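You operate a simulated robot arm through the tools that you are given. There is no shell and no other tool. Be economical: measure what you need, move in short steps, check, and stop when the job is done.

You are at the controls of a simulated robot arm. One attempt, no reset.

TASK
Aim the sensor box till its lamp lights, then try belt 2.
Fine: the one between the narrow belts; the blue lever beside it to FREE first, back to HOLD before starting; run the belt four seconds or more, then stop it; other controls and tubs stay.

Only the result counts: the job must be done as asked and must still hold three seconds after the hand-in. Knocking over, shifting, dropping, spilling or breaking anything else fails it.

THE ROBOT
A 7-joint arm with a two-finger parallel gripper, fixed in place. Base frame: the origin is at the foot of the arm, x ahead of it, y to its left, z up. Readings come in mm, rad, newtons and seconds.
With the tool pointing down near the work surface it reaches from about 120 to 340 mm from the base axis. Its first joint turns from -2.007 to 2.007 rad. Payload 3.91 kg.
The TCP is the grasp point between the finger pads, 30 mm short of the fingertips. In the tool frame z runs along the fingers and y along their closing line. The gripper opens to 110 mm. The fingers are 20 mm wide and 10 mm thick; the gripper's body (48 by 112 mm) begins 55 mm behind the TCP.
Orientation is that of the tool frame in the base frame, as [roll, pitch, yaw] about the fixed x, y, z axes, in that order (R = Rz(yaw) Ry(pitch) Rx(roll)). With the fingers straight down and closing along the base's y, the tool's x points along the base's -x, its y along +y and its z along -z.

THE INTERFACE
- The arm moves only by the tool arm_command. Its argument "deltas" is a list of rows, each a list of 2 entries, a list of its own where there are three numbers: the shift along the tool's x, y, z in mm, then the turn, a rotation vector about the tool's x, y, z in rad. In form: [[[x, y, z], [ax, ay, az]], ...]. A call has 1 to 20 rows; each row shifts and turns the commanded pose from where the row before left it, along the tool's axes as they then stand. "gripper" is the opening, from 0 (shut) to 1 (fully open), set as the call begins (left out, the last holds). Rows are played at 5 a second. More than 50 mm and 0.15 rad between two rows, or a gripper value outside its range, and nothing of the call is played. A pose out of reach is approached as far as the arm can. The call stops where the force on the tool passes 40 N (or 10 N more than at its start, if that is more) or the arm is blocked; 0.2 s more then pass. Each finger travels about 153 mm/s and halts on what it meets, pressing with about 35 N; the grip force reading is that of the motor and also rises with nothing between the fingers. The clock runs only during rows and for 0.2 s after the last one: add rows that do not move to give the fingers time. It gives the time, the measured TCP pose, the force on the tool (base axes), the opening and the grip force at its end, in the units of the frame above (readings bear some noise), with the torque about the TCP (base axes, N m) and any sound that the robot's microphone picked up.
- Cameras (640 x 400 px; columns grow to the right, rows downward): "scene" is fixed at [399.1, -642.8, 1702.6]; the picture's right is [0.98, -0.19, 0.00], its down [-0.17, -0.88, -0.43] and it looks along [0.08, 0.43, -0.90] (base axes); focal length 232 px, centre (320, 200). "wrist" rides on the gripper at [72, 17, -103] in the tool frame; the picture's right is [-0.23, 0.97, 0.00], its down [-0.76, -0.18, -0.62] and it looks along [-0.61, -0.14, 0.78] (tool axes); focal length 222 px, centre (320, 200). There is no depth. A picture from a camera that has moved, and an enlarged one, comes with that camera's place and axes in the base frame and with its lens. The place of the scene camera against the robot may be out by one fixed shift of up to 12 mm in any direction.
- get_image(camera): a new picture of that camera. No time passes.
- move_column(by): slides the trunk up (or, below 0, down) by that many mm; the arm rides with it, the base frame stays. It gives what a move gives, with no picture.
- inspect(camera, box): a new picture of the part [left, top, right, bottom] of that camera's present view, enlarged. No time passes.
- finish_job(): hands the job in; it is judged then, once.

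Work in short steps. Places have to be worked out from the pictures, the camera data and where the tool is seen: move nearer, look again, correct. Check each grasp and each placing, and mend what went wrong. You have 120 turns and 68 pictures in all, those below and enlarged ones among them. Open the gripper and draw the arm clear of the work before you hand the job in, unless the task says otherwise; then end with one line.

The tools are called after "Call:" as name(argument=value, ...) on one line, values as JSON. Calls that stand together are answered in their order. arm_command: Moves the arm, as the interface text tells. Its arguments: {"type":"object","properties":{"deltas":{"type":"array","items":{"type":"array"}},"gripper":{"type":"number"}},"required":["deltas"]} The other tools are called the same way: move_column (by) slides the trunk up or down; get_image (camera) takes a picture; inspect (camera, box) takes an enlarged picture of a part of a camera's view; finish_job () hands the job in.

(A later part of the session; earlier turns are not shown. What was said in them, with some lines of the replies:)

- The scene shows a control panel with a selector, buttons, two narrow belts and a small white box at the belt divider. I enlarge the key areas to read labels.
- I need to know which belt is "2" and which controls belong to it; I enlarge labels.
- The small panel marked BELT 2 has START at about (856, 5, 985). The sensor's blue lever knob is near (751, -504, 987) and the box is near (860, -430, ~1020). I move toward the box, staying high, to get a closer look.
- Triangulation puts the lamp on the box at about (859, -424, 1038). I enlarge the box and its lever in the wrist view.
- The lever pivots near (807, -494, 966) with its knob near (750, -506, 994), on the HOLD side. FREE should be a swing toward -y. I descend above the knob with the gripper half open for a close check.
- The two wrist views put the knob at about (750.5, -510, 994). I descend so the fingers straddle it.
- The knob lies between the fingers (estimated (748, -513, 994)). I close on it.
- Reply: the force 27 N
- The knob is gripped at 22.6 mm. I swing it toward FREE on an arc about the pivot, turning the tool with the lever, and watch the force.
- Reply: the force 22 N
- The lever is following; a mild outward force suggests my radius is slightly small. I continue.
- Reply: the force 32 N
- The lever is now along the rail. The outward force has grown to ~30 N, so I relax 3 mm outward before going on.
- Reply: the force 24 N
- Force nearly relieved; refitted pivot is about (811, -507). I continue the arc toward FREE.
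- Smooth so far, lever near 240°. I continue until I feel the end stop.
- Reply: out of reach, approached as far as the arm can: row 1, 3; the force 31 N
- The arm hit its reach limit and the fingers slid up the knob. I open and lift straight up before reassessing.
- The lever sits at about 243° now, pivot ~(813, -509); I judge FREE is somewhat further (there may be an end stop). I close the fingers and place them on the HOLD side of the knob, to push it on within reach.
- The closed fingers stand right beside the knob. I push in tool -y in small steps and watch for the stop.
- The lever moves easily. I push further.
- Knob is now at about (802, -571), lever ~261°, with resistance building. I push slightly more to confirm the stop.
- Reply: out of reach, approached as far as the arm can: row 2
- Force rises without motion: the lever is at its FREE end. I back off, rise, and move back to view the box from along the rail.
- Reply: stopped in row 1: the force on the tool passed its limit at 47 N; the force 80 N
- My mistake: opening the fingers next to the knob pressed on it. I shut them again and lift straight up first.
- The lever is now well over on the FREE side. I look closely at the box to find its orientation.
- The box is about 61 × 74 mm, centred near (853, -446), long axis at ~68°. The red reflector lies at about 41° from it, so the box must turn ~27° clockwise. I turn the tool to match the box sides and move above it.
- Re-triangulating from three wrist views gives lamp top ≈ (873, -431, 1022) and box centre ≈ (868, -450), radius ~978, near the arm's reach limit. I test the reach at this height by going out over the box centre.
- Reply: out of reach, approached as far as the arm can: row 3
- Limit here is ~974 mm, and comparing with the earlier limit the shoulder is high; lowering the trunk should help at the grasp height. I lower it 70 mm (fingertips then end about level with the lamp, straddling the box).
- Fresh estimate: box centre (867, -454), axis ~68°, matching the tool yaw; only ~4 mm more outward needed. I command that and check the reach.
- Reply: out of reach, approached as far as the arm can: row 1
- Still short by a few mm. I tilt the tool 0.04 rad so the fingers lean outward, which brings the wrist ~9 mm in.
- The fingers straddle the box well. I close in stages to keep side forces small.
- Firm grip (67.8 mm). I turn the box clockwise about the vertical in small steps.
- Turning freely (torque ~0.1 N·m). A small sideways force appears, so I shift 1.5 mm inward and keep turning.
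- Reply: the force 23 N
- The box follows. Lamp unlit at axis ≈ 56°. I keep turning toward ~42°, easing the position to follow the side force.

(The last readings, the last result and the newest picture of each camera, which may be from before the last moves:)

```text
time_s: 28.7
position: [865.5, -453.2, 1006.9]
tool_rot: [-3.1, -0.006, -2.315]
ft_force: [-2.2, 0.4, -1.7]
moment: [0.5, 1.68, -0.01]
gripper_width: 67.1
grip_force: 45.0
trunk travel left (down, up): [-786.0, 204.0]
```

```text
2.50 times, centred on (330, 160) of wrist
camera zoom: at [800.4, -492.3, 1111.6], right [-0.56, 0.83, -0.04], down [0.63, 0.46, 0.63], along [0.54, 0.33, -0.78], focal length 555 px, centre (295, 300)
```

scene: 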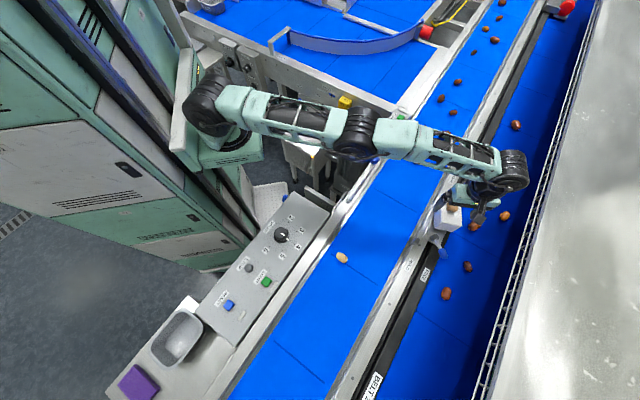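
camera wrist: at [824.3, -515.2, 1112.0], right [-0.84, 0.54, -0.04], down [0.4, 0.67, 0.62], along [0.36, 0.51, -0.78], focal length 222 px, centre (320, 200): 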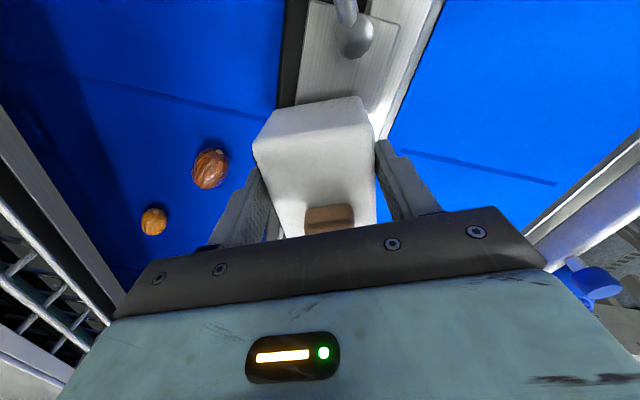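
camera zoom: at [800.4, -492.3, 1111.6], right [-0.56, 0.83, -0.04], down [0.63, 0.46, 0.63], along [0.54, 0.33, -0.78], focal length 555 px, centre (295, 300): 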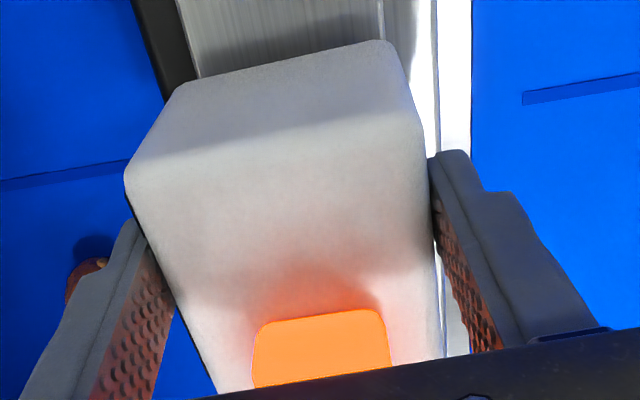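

The lamp is lit at yaw -2.315. I go slightly further to find a middle of the lit window.

Call:
arm_command(deltas=[[[0, 0, 0], [0, 0.001, 0.035]], [[0, 0, 0], [0, 0, 0]]])

Call:
inspect(camera="wrist", box=[260, 160, 420, 240])

```text
time_s: 29.3
position: [863.6, -452.4, 1008.4]
tool_rot: [-3.1, -0.004, -2.35]
ft_force: [0.1, 4.4, -0.4]
moment: [0.72, 0.97, 0.0]
gripper_width: 66.8
grip_force: 44.8
trunk travel left (down, up): [-786.0, 204.0]
```

```text
4.00 times, centred on (340, 200) of wrist
camera zoom: at [798.9, -489.8, 1111.6], right [-0.53, 0.85, -0.04], down [0.64, 0.44, 0.63], along [0.55, 0.31, -0.78], focal length 888 px, centre (240, 200)
```

zoom: 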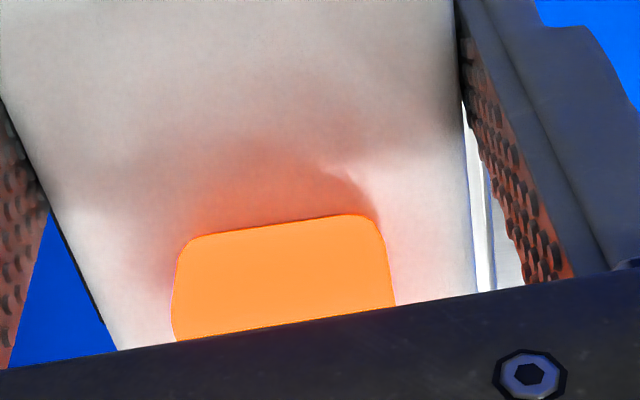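

Still lit. One more small step to find the far edge.

Call:
arm_command(deltas=[[[0, 0, 0], [0, 0.001, 0.035]], [[0, 0, 0], [0, 0, 0]]])

Call:
inspect(camera="wrist", box=[260, 160, 420, 240])

```text
time_s: 29.9
position: [865.2, -451.8, 1006.0]
tool_rot: [-3.099, -0.004, -2.385]
ft_force: [1.3, 7.4, -1.5]
moment: [0.71, 0.18, 0.05]
gripper_width: 66.9
grip_force: 44.7
trunk travel left (down, up): [-786.0, 204.0]
```

```text
4.00 times, centred on (340, 200) of wrist
camera zoom: at [797.5, -487.3, 1111.6], right [-0.5, 0.86, -0.04], down [0.66, 0.41, 0.63], along [0.56, 0.29, -0.78], focal length 888 px, centre (240, 200)
```

zoom: 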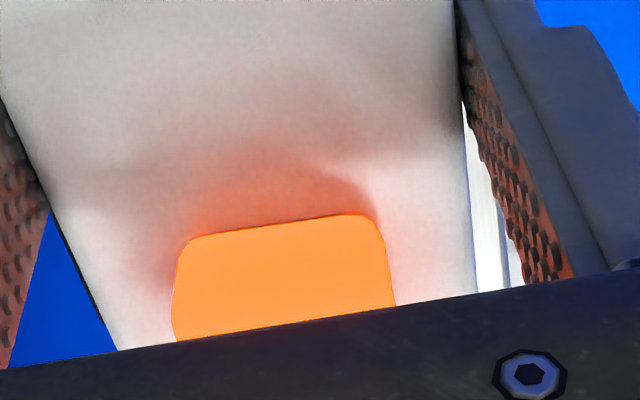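

Call:
arm_command(deltas=[[[0, 0, 0], [0, 0.001, 0.04]], [[0, 0, 0], [0, 0, 0]]])

Call:
inspect(camera="wrist", box=[260, 160, 420, 240])

```text
time_s: 30.5
position: [863.9, -453.2, 1009.4]
tool_rot: [-3.102, -0.003, -2.426]
ft_force: [1.3, 11.7, -0.3]
moment: [0.54, 0.64, 0.07]
gripper_width: 67.3
grip_force: 44.9
trunk travel left (down, up): [-786.0, 204.0]
```

```text
4.00 times, centred on (340, 200) of wrist
camera zoom: at [796.0, -484.3, 1111.6], right [-0.47, 0.88, -0.04], down [0.68, 0.39, 0.63], along [0.57, 0.27, -0.78], focal length 888 px, centre (240, 200)
```

zoom: 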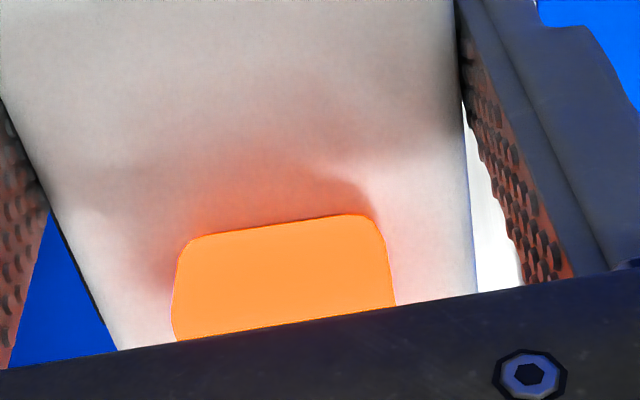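

Lit over at least 0.11 rad. I turn back to the middle (-2.375), relieve the side force, and open.

Call:
arm_command(deltas=[[[-0.8, 0.8, 0], [0, -0.001, -0.05]], [[0, 0, 0], [0, 0, 0]]])

Call:
arm_command(deltas=[[[0, 0, 0], [0, 0, 0]], [[0, 0, 0], [0, 0, 0]], [[0, 0, -30], [0, 0, 0]], [[0, 0, -40], [0, 0, 0]], [[40, 0, 0], [0, 0, 0]]], gripper=0.95)

Call:
get_image(camera="wrist")

```text
time_s: 31.1
position: [864.6, -452.6, 1007.3]
tool_rot: [-3.098, -0.007, -2.374]
ft_force: [6.4, 4.9, -2.1]
moment: [1.89, 0.34, -0.03]
gripper_width: 67.0
grip_force: 45.3
trunk travel left (down, up): [-786.0, 204.0]
```

```text
time_s: 32.3
position: [834.4, -476.2, 1078.5]
tool_rot: [-3.1, -0.005, -2.375]
ft_force: [0.0, 1.4, 0.2]
moment: [-0.04, 0.05, -0.03]
gripper_width: 104.3
grip_force: 0.0
trunk travel left (down, up): [-786.0, 204.0]
```

```text
23 pictures are left
camera wrist: at [767.9, -511.6, 1181.5], right [-0.51, 0.86, -0.04], down [0.66, 0.42, 0.63], along [0.55, 0.29, -0.78], focal length 222 px, centre (320, 200)
```

wrist: 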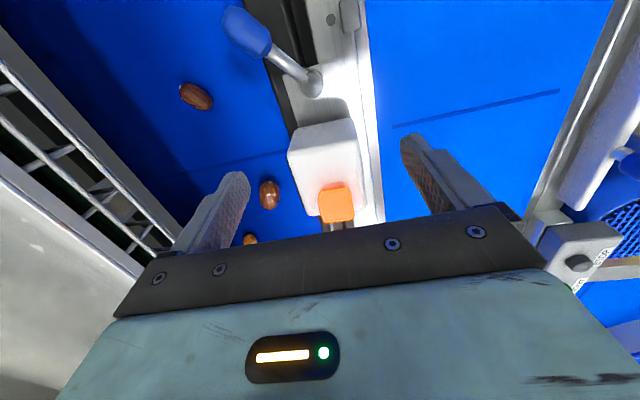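

The lamp stays lit with the box released. Now the lever goes back to HOLD: I level the tool, turn it, and move above the knob at about (802, -564), keeping the knob toward the outer finger.

Call:
arm_command(deltas=[[[0, 0, 0], [-0.04, 0, 0]], [[0, 0, 0], [0, 0, -0.135]], [[0, 0, 0], [0, 0, -0.135]], [[0, 0, 0], [0, 0, -0.135]], [[0, 0, 0], [0, 0, -0.135]], [[31, 8, 0], [0, 0, 0]], [[31, 8, 0], [0, 0, 0]], [[31, 8, 0], [0, 0, 0]]], gripper=0.65)

Call:
get_image(camera="wrist")

```text
time_s: 34.1
position: [785.5, -561.2, 1078.6]
tool_rot: [3.141, -0.005, -1.835]
ft_force: [1.0, 1.3, 0.8]
moment: [-0.03, 0.03, 0.04]
gripper_width: 71.4
grip_force: 0.0
trunk travel left (down, up): [-786.0, 204.0]
```

```text
22 pictures are left
camera wrist: at [750.3, -627.1, 1183.1], right [-0.88, 0.47, 0.0], down [0.37, 0.69, 0.62], along [0.29, 0.55, -0.79], focal length 222 px, centre (320, 200)
```

wrist: 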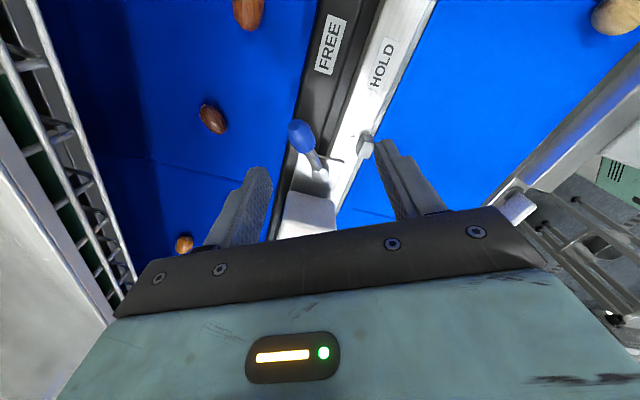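

Knob at (800, -565), sitting 15 mm toward the outer finger as planned. I descend 66 mm.

Call:
arm_command(deltas=[[[0, 0, 25], [0, 0, 0]], [[0, 0, 25], [0, 0, 0]], [[0, 0, 16], [0, 0, 0]], [[0, 0, 0], [0, 0, 0]]])

Call:
inspect(camera="wrist", box=[160, 40, 480, 240])

```text
time_s: 35.1
position: [784.9, -561.7, 1011.1]
tool_rot: [3.14, -0.006, -1.837]
ft_force: [0.5, -0.1, -0.8]
moment: [0.02, -0.01, 0.0]
gripper_width: 71.5
grip_force: 0.0
trunk travel left (down, up): [-786.0, 204.0]
```

```text
2.00 times, centred on (320, 140) of wrist
camera zoom: at [750.3, -627.4, 1117.4], right [-0.88, 0.47, 0.0], down [0.37, 0.69, 0.62], along [0.29, 0.54, -0.79], focal length 444 px, centre (320, 320)
```

zoom: 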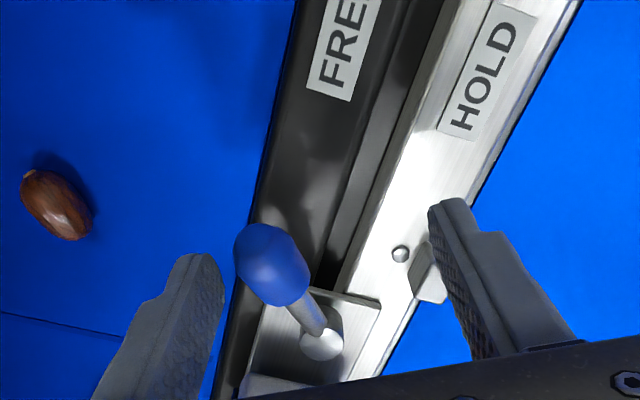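

Straddling is right. I pull with the outer finger in tool +y by 28 mm.

Call:
arm_command(deltas=[[[0, 4, 0], [0, 0, 0]], [[0, 4, 0], [0, 0, 0]], [[0, 4, 0], [0, 0, 0]], [[0, 4, 0], [0, 0, 0]], [[0, 4, 0], [0, 0, 0]], [[0, 4, 0], [0, 0, 0]], [[0, 4, 0], [0, 0, 0]]])

Call:
inspect(camera="wrist", box=[160, 40, 480, 240])

```text
time_s: 36.7
position: [758.1, -553.7, 1011.2]
tool_rot: [3.14, -0.006, -1.835]
ft_force: [-0.3, -0.2, -0.2]
moment: [-0.01, 0.01, 0.04]
gripper_width: 71.6
grip_force: 0.0
trunk travel left (down, up): [-786.0, 204.0]
```

```text
2.00 times, centred on (320, 140) of wrist
camera zoom: at [723.4, -619.9, 1117.1], right [-0.88, 0.47, 0.0], down [0.37, 0.69, 0.62], along [0.29, 0.55, -0.79], focal length 444 px, centre (320, 320)
```

zoom: 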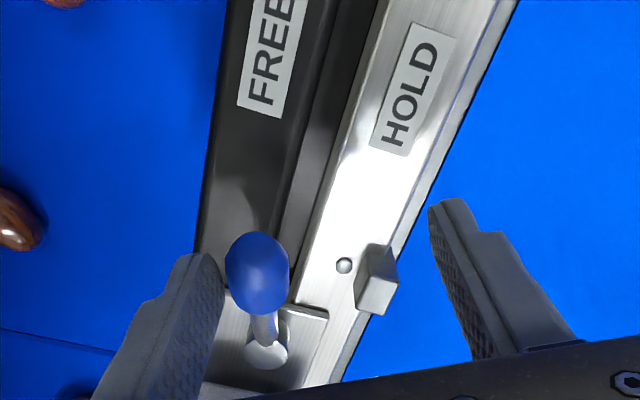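

The lever follows without force. I recentre, narrow the opening to ~40 mm around the knob, then pull on along the arc toward HOLD.

Call:
arm_command(deltas=[[[0, -10, 0], [0, 0, 0]], [[0, -10, 0], [0, 0, 0]], [[0, 0, 0], [0, 0, 0]]])

Call:
arm_command(deltas=[[[0, 0, 0], [0, 0, 0]], [[0, 0, 0], [0, 0, 0]], [[-2.9, 6.1, 0], [0, 0, 0.122]], [[-2.7, 6.2, 0], [0, 0, 0.122]], [[-2.5, 6.25, 0], [0, 0, 0.122]], [[-2.4, 6.3, 0], [0, 0, 0.122]]], gripper=0.36)

Call:
inspect(camera="wrist", box=[160, 40, 480, 240])

```text
time_s: 37.5
position: [778.6, -559.6, 1011.8]
tool_rot: [3.141, -0.004, -1.836]
ft_force: [-0.7, 0.4, 0.7]
moment: [-0.01, -0.02, 0.0]
gripper_width: 71.5
grip_force: 0.1
trunk travel left (down, up): [-786.0, 204.0]
```

```text
time_s: 38.9
position: [759.9, -540.1, 1010.4]
tool_rot: [-3.14, -0.006, -2.326]
ft_force: [0.1, 0.2, 0.3]
moment: [0.0, 0.01, -0.02]
gripper_width: 39.7
grip_force: 0.1
trunk travel left (down, up): [-786.0, 204.0]
```

```text
2.00 times, centred on (320, 140) of wrist
camera zoom: at [698.9, -580.4, 1116.7], right [-0.55, 0.83, 0.0], down [0.65, 0.44, 0.62], along [0.52, 0.34, -0.79], focal length 444 px, centre (320, 320)
```

zoom: 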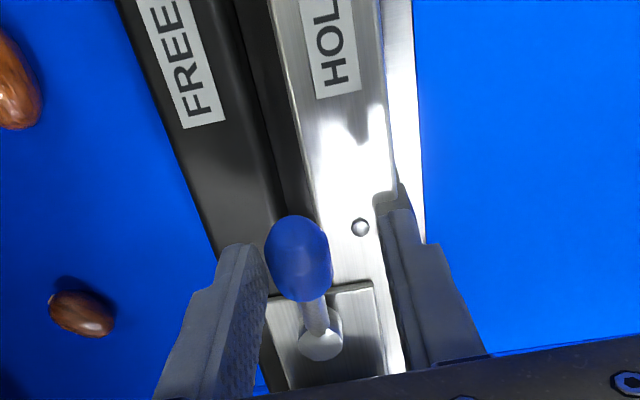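

Going well, lever at ~220°. I continue the arc.

Call:
arm_command(deltas=[[[-2.3, 6.3, 0], [0, 0, 0.122]], [[-2.2, 6.35, 0], [0, 0, 0.122]], [[-2.1, 6.35, 0], [0, 0, 0.122]], [[-1.9, 6.4, 0], [0, 0, 0.122]]])

Call:
inspect(camera="wrist", box=[160, 40, 480, 240])

```text
time_s: 39.9
position: [751.1, -514.0, 1010.7]
tool_rot: [-3.138, -0.004, -2.815]
ft_force: [0.0, 0.0, 0.6]
moment: [0.01, 0.0, 0.05]
gripper_width: 39.4
grip_force: 0.0
trunk travel left (down, up): [-786.0, 204.0]
```

```text
2.00 times, centred on (320, 140) of wrist
camera zoom: at [678.2, -521.5, 1116.5], right [-0.1, 1.0, 0.0], down [0.78, 0.08, 0.62], along [0.62, 0.06, -0.78], focal length 444 px, centre (320, 320)
```

zoom: 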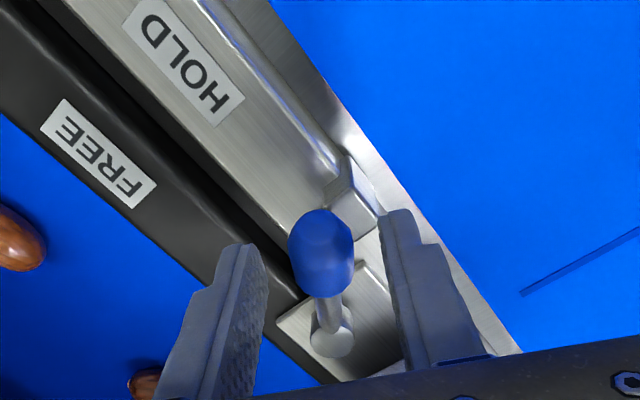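

The knob is at (749, -514), essentially its original HOLD place. I press a bit further to confirm it rests on its stop.

Call:
arm_command(deltas=[[[0, 4, 0], [0, 0, 0]], [[0, 3, 0], [0, 0, 0]], [[0, 2, 0], [0, 0, 0]], [[0, 1.5, 0], [0, 0, 0]]])

```text
time_s: 40.9
position: [750.1, -505.6, 1012.0]
tool_rot: [-3.136, -0.004, -2.812]
ft_force: [1.9, -3.4, 0.0]
moment: [-0.09, -0.01, -0.03]
gripper_width: 41.2
grip_force: 1.4
trunk travel left (down, up): [-786.0, 204.0]
```

Call:
arm_command(deltas=[[[0, 1.5, 0], [0, 0, 0]], [[0, 1.5, 0], [0, 0, 0]], [[0, 0, 0], [0, 0, 0]]])

Call:
inspect(camera="wrist", box=[160, 40, 480, 240])

```text
time_s: 41.7
position: [748.0, -503.0, 1011.7]
tool_rot: [-3.136, -0.004, -2.812]
ft_force: [7.4, -11.9, 2.4]
moment: [-0.34, -0.28, 0.09]
gripper_width: 45.7
grip_force: 5.9
trunk travel left (down, up): [-786.0, 204.0]
```

```text
2.00 times, centred on (320, 140) of wrist
camera zoom: at [674.2, -510.0, 1116.8], right [-0.1, 0.99, -0.01], down [0.78, 0.08, 0.62], along [0.62, 0.06, -0.78], focal length 444 px, centre (320, 320)
```

zoom: 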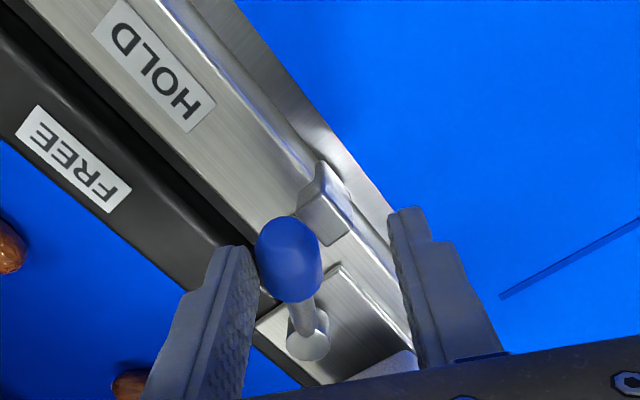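

The lever is firmly on the HOLD stop (12 N, no motion). I back off and lift away, then check lamp and lever.

Call:
arm_command(deltas=[[[0, -8, 0], [0, 0, 0]], [[0, 0, -25], [0, 0, 0]], [[0, 0, -40], [0, 0, 0]], [[0, 0, -40], [0, 0, 0]], [[40, 10, 0], [0, 0, 0]], [[40, 10, 0], [0, 0, 0]]])

Call:
inspect(camera="scene", box=[400, 180, 490, 270])

```text
time_s: 43.1
position: [668.2, -516.6, 1115.8]
tool_rot: [-3.138, -0.005, -2.812]
ft_force: [0.0, -0.7, -0.9]
moment: [-0.03, 0.05, -0.04]
gripper_width: 39.4
grip_force: 0.1
trunk travel left (down, up): [-786.0, 204.0]
```

```text
4.44 times, centred on (445, 225) of scene
camera zoom: at [399.1, -642.8, 1702.6], right [0.98, -0.19, 0.0], down [-0.17, -0.88, -0.43], along [0.08, 0.43, -0.9], focal length 1033 px, centre (-236, 89)
```

zoom: 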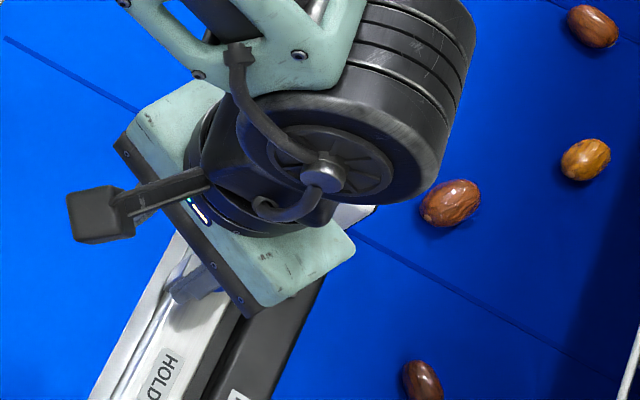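

The arm hides the box; I'll check it after moving. I now travel to the BELT 2 panel near (856, 5, 985), staying high, fingers shut.

Call:
arm_command(deltas=[[[0, 0, -12], [0, 0, 0.11]], [[0, 0, -12], [0, 0, 0.11]], [[0, 0, -12], [0, 0, 0.11]], [[-7, 44, 0], [0, 0, 0]], [[-7, 44, 0], [0, 0, 0]], [[-7, 44, 0], [0, 0, 0]], [[-7, 44, 0], [0, 0, 0]], [[-7, 44, 0], [0, 0, 0]], [[-7, 44, 0], [0, 0, 0]], [[-7, 44, 0], [0, 0, 0]], [[-7, 44, 0], [0, 0, 0]], [[-7, 44, 0], [0, 0, 0]], [[-7, 44, 0], [0, 0, 0]], [[-7, 44, 0], [0, 0, 0]]], gripper=0)

Call:
get_image(camera="wrist")

Call:
inspect(camera="scene", box=[380, 160, 500, 280])

```text
time_s: 46.1
position: [746.9, -33.2, 1150.4]
tool_rot: [-3.137, -0.004, 3.141]
ft_force: [-0.4, -0.4, 0.2]
moment: [0.06, -0.02, 0.01]
gripper_width: 0.0
grip_force: 35.0
trunk travel left (down, up): [-786.0, 204.0]
```

```text
15 pictures are left
camera wrist: at [674.0, -15.7, 1255.0], right [0.23, 0.97, 0.0], down [0.76, -0.18, 0.62], along [0.6, -0.15, -0.78], focal length 222 px, centre (320, 200)
```

wrist: 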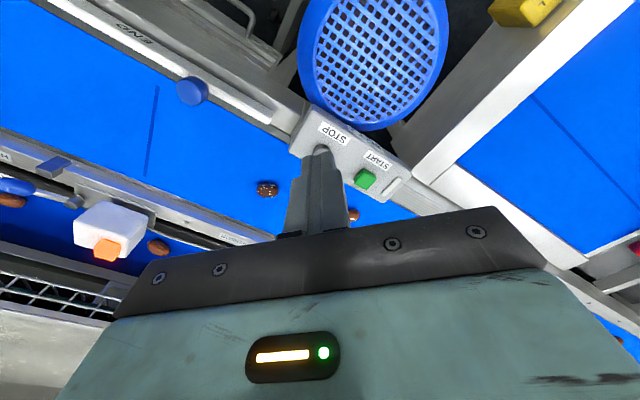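

```text
3.33 times, centred on (440, 220) of scene
camera zoom: at [399.1, -642.8, 1702.6], right [0.98, -0.19, 0.0], down [-0.17, -0.88, -0.43], along [0.08, 0.43, -0.9], focal length 775 px, centre (-80, 133)
```

zoom: 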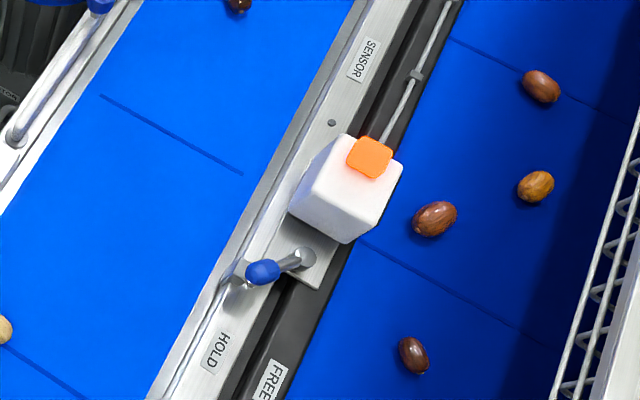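

The lamp is still lit and the lever is on HOLD. START is about (866, 6, 974), STOP about (809, -49). I move above START and look again.

Call:
arm_command(deltas=[[[-30, 10, 20], [0, 0, 0]], [[-30, 10, 20], [0, 0, 0]], [[-30, 10, 20], [0, 0, 0]], [[-29, 9, 20], [0, 0, 0]]])

Call:
get_image(camera="wrist")

```text
time_s: 47.1
position: [863.9, 7.4, 1071.1]
tool_rot: [-3.136, -0.002, -3.141]
ft_force: [-1.1, 0.2, 0.4]
moment: [0.0, -0.04, -0.02]
gripper_width: 0.2
grip_force: 35.2
trunk travel left (down, up): [-786.0, 204.0]
```

```text
13 pictures are left
camera wrist: at [792.4, 23.5, 1175.3], right [0.23, 0.97, -0.01], down [0.76, -0.17, 0.62], along [0.6, -0.15, -0.78], focal length 222 px, centre (320, 200)
```

wrist: 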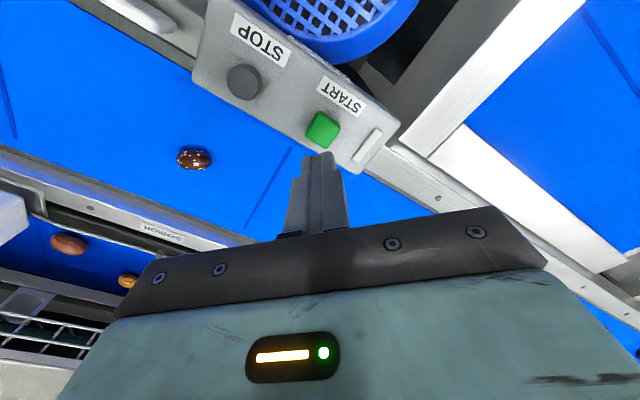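

START is at (866, 7, 977), STOP at (813, -47, 977). I descend onto START: first to just above it, then press gently.

Call:
arm_command(deltas=[[[-2.4, -0.7, 20], [0, 0, 0]], [[0, 0, 20], [0, 0, 0]], [[0, 0, 14], [0, 0, 0]], [[0, 0, 0], [0, 0, 0]]])

Call:
get_image(camera="wrist")

```text
time_s: 48.1
position: [867.1, 6.0, 1015.2]
tool_rot: [-3.136, -0.004, 3.141]
ft_force: [-0.4, 0.8, 0.1]
moment: [0.01, 0.0, 0.02]
gripper_width: 0.0
grip_force: 35.2
trunk travel left (down, up): [-786.0, 204.0]
```

```text
12 pictures are left
camera wrist: at [794.2, 23.2, 1120.8], right [0.23, 0.97, -0.01], down [0.76, -0.17, 0.62], along [0.6, -0.15, -0.78], focal length 222 px, centre (320, 200)
```

wrist: 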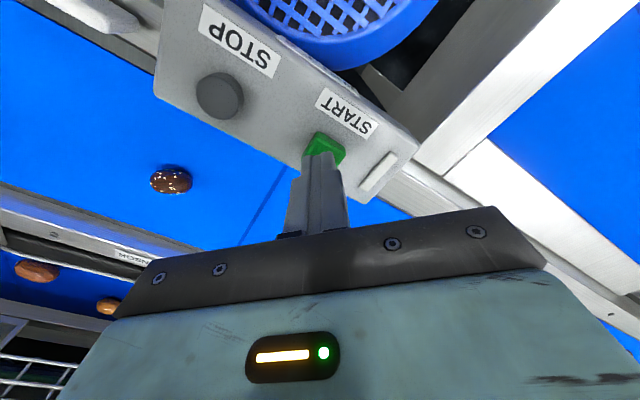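

The fingertip is right over the green button. I press down in 2 mm steps.

Call:
arm_command(deltas=[[[0, 0, 4], [0, 0, 0]], [[0, 0, 3], [0, 0, 0]], [[0, 0, 2], [0, 0, 0]], [[0, 0, 2], [0, 0, 0]]])

```text
time_s: 49.1
position: [866.5, 6.1, 1005.0]
tool_rot: [-3.135, -0.002, 3.141]
ft_force: [-1.6, -0.4, 1.2]
moment: [-0.04, 0.03, 0.0]
gripper_width: 0.1
grip_force: 34.9
trunk travel left (down, up): [-786.0, 204.0]
```

Call:
arm_command(deltas=[[[0, 0, 2], [0, 0, 0]], [[0, 0, 2], [0, 0, 0]]])

```text
time_s: 49.7
position: [866.3, 6.0, 1001.1]
tool_rot: [-3.136, -0.001, -3.141]
ft_force: [-1.5, -0.4, 3.1]
moment: [-0.02, -0.01, 0.0]
gripper_width: 0.0
grip_force: 34.7
trunk travel left (down, up): [-786.0, 204.0]
heard: click
```

A click at 49.7 s with 3 N: START is pressed. I lift off and check that the belt moves.

Call:
arm_command(deltas=[[[0, 0, -15], [0, 0, 0]], [[0, 0, -15], [0, 0, 0]], [[0, 0, 0], [0, 0, 0]]])

Call:
get_image(camera="wrist")

```text
time_s: 50.5
position: [867.5, 6.2, 1031.6]
tool_rot: [-3.137, -0.003, 3.14]
ft_force: [0.2, -0.5, 0.2]
moment: [0.01, 0.01, -0.02]
gripper_width: 0.1
grip_force: 35.0
trunk travel left (down, up): [-786.0, 204.0]
```

```text
11 pictures are left
camera wrist: at [794.5, 23.5, 1136.3], right [0.23, 0.97, -0.01], down [0.76, -0.17, 0.62], along [0.6, -0.15, -0.78], focal length 222 px, centre (320, 200)
```

wrist: 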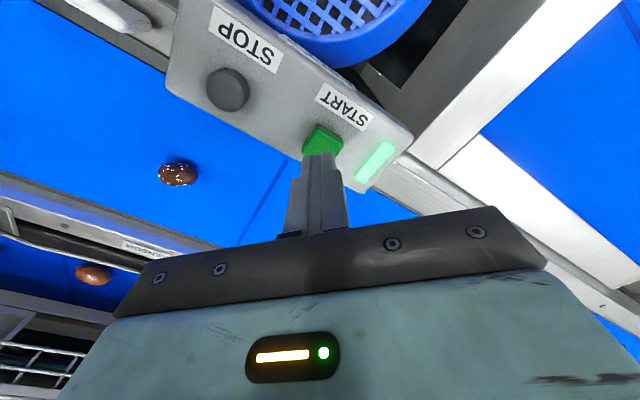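

The panel's green lamp is on and the far belt's nuts have shifted: belt 2 runs (since ~49.6 s). I move above STOP meanwhile.

Call:
arm_command(deltas=[[[13.5, -13, 0], [0, 0, 0]], [[13.5, -13, 0], [0, 0, 0]], [[13.5, -13, 5], [0, 0, 0]], [[13.5, -13, 10], [0, 0, 0]], [[0, 0, 0], [0, 0, 0]]])

Call:
get_image(camera="wrist")

Call:
get_image(camera="scene")

```text
time_s: 51.7
position: [812.9, -46.3, 1016.0]
tool_rot: [-3.137, -0.002, 3.141]
ft_force: [-0.4, -0.1, -0.4]
moment: [-0.01, -0.01, -0.03]
gripper_width: 0.0
grip_force: 34.9
trunk travel left (down, up): [-786.0, 204.0]
```

```text
10 pictures are left
camera wrist: at [740.0, -29.3, 1121.8], right [0.23, 0.97, -0.01], down [0.76, -0.17, 0.62], along [0.6, -0.15, -0.78], focal length 222 px, centre (320, 200)
```

wrist: 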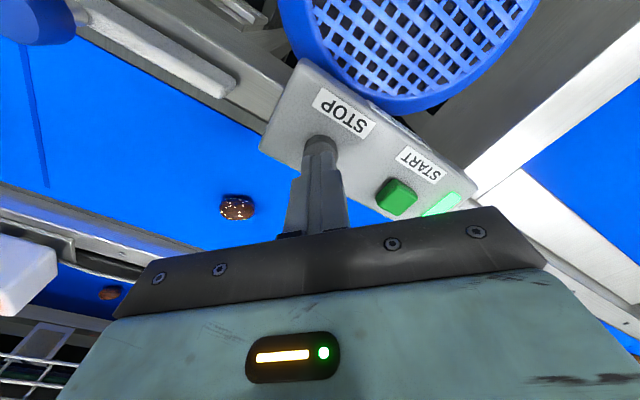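

```text
9 pictures are left
```

scene: 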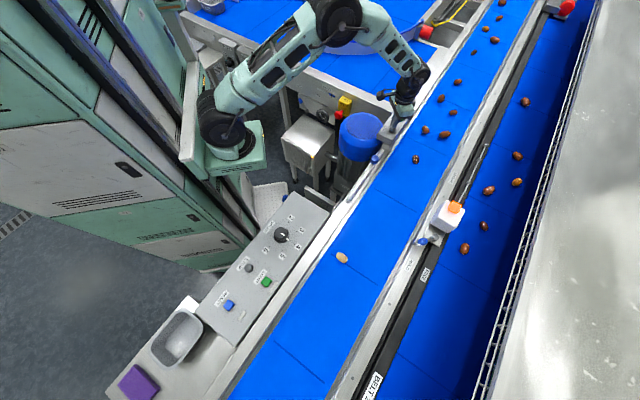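

Belt 2 moves slowly and the sensor lamp stays lit. The fingertip is over STOP; I wait until about 55 s.

Call:
arm_command(deltas=[[[0, 0, 0], [0, 0, 0]], [[0, 0, 0], [0, 0, 0]], [[0, 0, 0], [0, 0, 0]], [[0, 0, 0], [0, 0, 0]], [[0, 0, 0], [0, 0, 0]], [[0, 0, 0], [0, 0, 0]], [[0, 0, 0], [0, 0, 0]], [[0, 0, 0], [0, 0, 0]], [[0, 0, 0], [0, 0, 0]], [[0, 0, 0], [0, 0, 0]], [[0, 0, 0], [0, 0, 0]], [[0, 0, 0], [0, 0, 0]], [[0, 0, 0], [0, 0, 0]], [[0, 0, 0], [0, 0, 0]]])

Call:
arm_command(deltas=[[[0, 0, 5], [0, 0, 0]], [[0, 0, 4], [0, 0, 0]], [[0, 0, 2], [0, 0, 0]], [[0, 0, 2], [0, 0, 0]], [[0, 0, 2], [0, 0, 0]]])

```text
time_s: 54.7
position: [812.7, -45.3, 1017.3]
tool_rot: [-3.136, -0.003, -3.141]
ft_force: [0.1, -0.6, -0.3]
moment: [-0.03, -0.01, 0.0]
gripper_width: 0.0
grip_force: 35.2
trunk travel left (down, up): [-786.0, 204.0]
```

```text
time_s: 55.9
position: [812.5, -47.3, 1001.6]
tool_rot: [-3.136, -0.003, 3.141]
ft_force: [-1.3, -1.2, 3.1]
moment: [-0.03, 0.0, 0.01]
gripper_width: 0.0
grip_force: 35.1
trunk travel left (down, up): [-786.0, 204.0]
heard: click
```

STOP clicked at ~55.8 s. I lift clear, back off, and check the panel lamp, sensor lamp and belt.

Call:
arm_command(deltas=[[[0, 0, -20], [0, 0, 0]], [[0, 0, -30], [0, 0, 0]], [[0, 0, -45], [0, 0, 0]], [[0, 0, -45], [0, 0, 0]], [[40, 0, 0], [0, 0, 0]], [[40, 0, 0], [0, 0, 0]], [[40, 0, 0], [0, 0, 0]]])

Call:
get_image(camera="wrist")

Call:
get_image(camera="scene")

```text
time_s: 57.5
position: [694.1, -43.9, 1140.4]
tool_rot: [-3.135, -0.005, -3.141]
ft_force: [0.6, -0.2, 0.5]
moment: [0.01, 0.01, 0.02]
gripper_width: 0.0
grip_force: 34.6
trunk travel left (down, up): [-786.0, 204.0]
```

```text
8 pictures are left
camera wrist: at [621.0, -27.3, 1246.2], right [0.23, 0.97, -0.01], down [0.76, -0.18, 0.62], along [0.6, -0.15, -0.78], focal length 222 px, centre (320, 200)
```

wrist: 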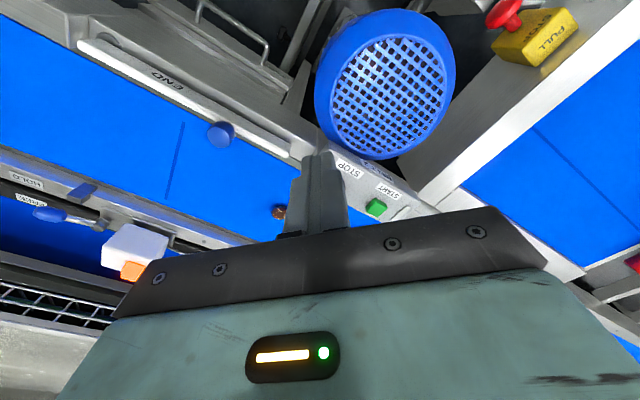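

```text
7 pictures are left
```

scene: 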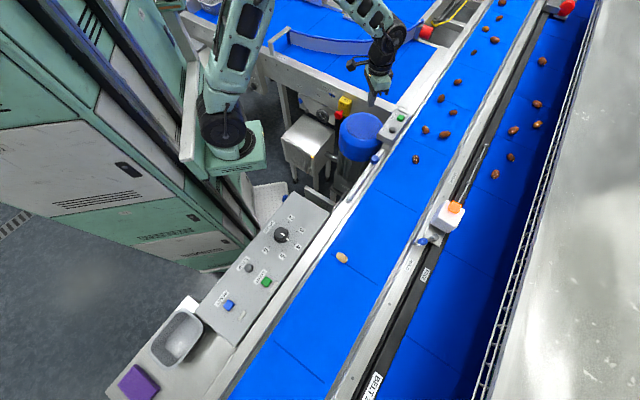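

The panel lamp is out and the sensor lamp is lit. I open the gripper and check once more that the belt is at rest and the lever is on HOLD.

Call:
arm_command(deltas=[[[30, 0, -20], [0, 0, 0]], [[0, 0, 0], [0, 0, 0]], [[0, 0, 0], [0, 0, 0]], [[0, 0, 0], [0, 0, 0]], [[0, 0, 0], [0, 0, 0]]], gripper=0.9)

Call:
inspect(camera="scene", box=[390, 50, 590, 280])

Call:
get_image(camera="scene")

```text
time_s: 58.7
position: [663.7, -44.7, 1161.6]
tool_rot: [-3.135, -0.005, 3.141]
ft_force: [0.1, 0.8, 1.0]
moment: [0.01, -0.01, 0.0]
gripper_width: 99.1
grip_force: 0.0
trunk travel left (down, up): [-786.0, 204.0]
```

```text
1.74 times, centred on (490, 165) of scene
camera zoom: at [399.1, -642.8, 1702.6], right [0.98, -0.19, 0.0], down [-0.17, -0.88, -0.43], along [0.08, 0.43, -0.9], focal length 404 px, centre (24, 261)
```

zoom: 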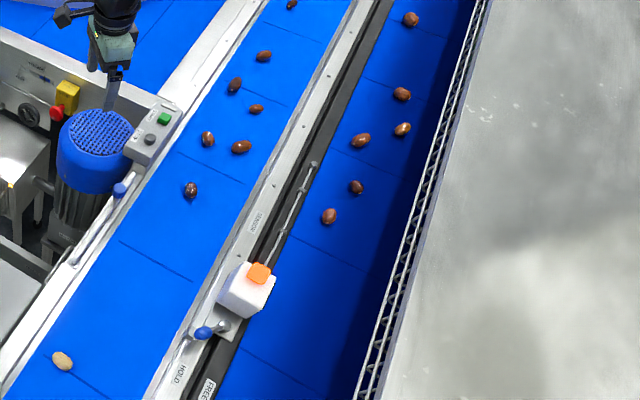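

```text
5 pictures are left
```

scene: 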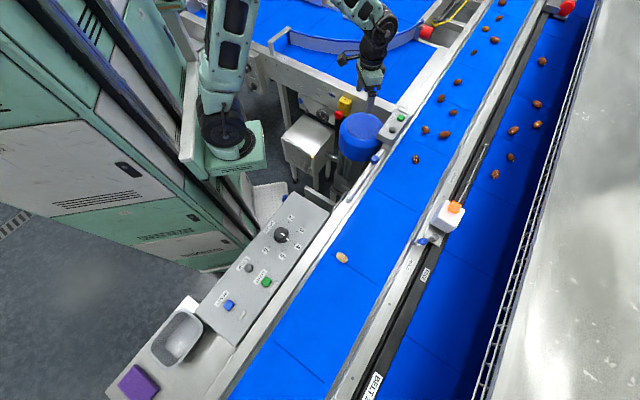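

Nothing on belt 2 has moved between the last two scene pictures. The sensor lamp is lit, the lever is on HOLD, and the arm is clear with the gripper open, so I hand in.

Call:
finish_job()

```text
The job is handed in.
```

I aimed the sensor box until its lamp lit and set the lever back to HOLD. I then ran belt 2 for about 6 seconds and stopped it. At hand-in the lamp was still lit and the belt was at rest.
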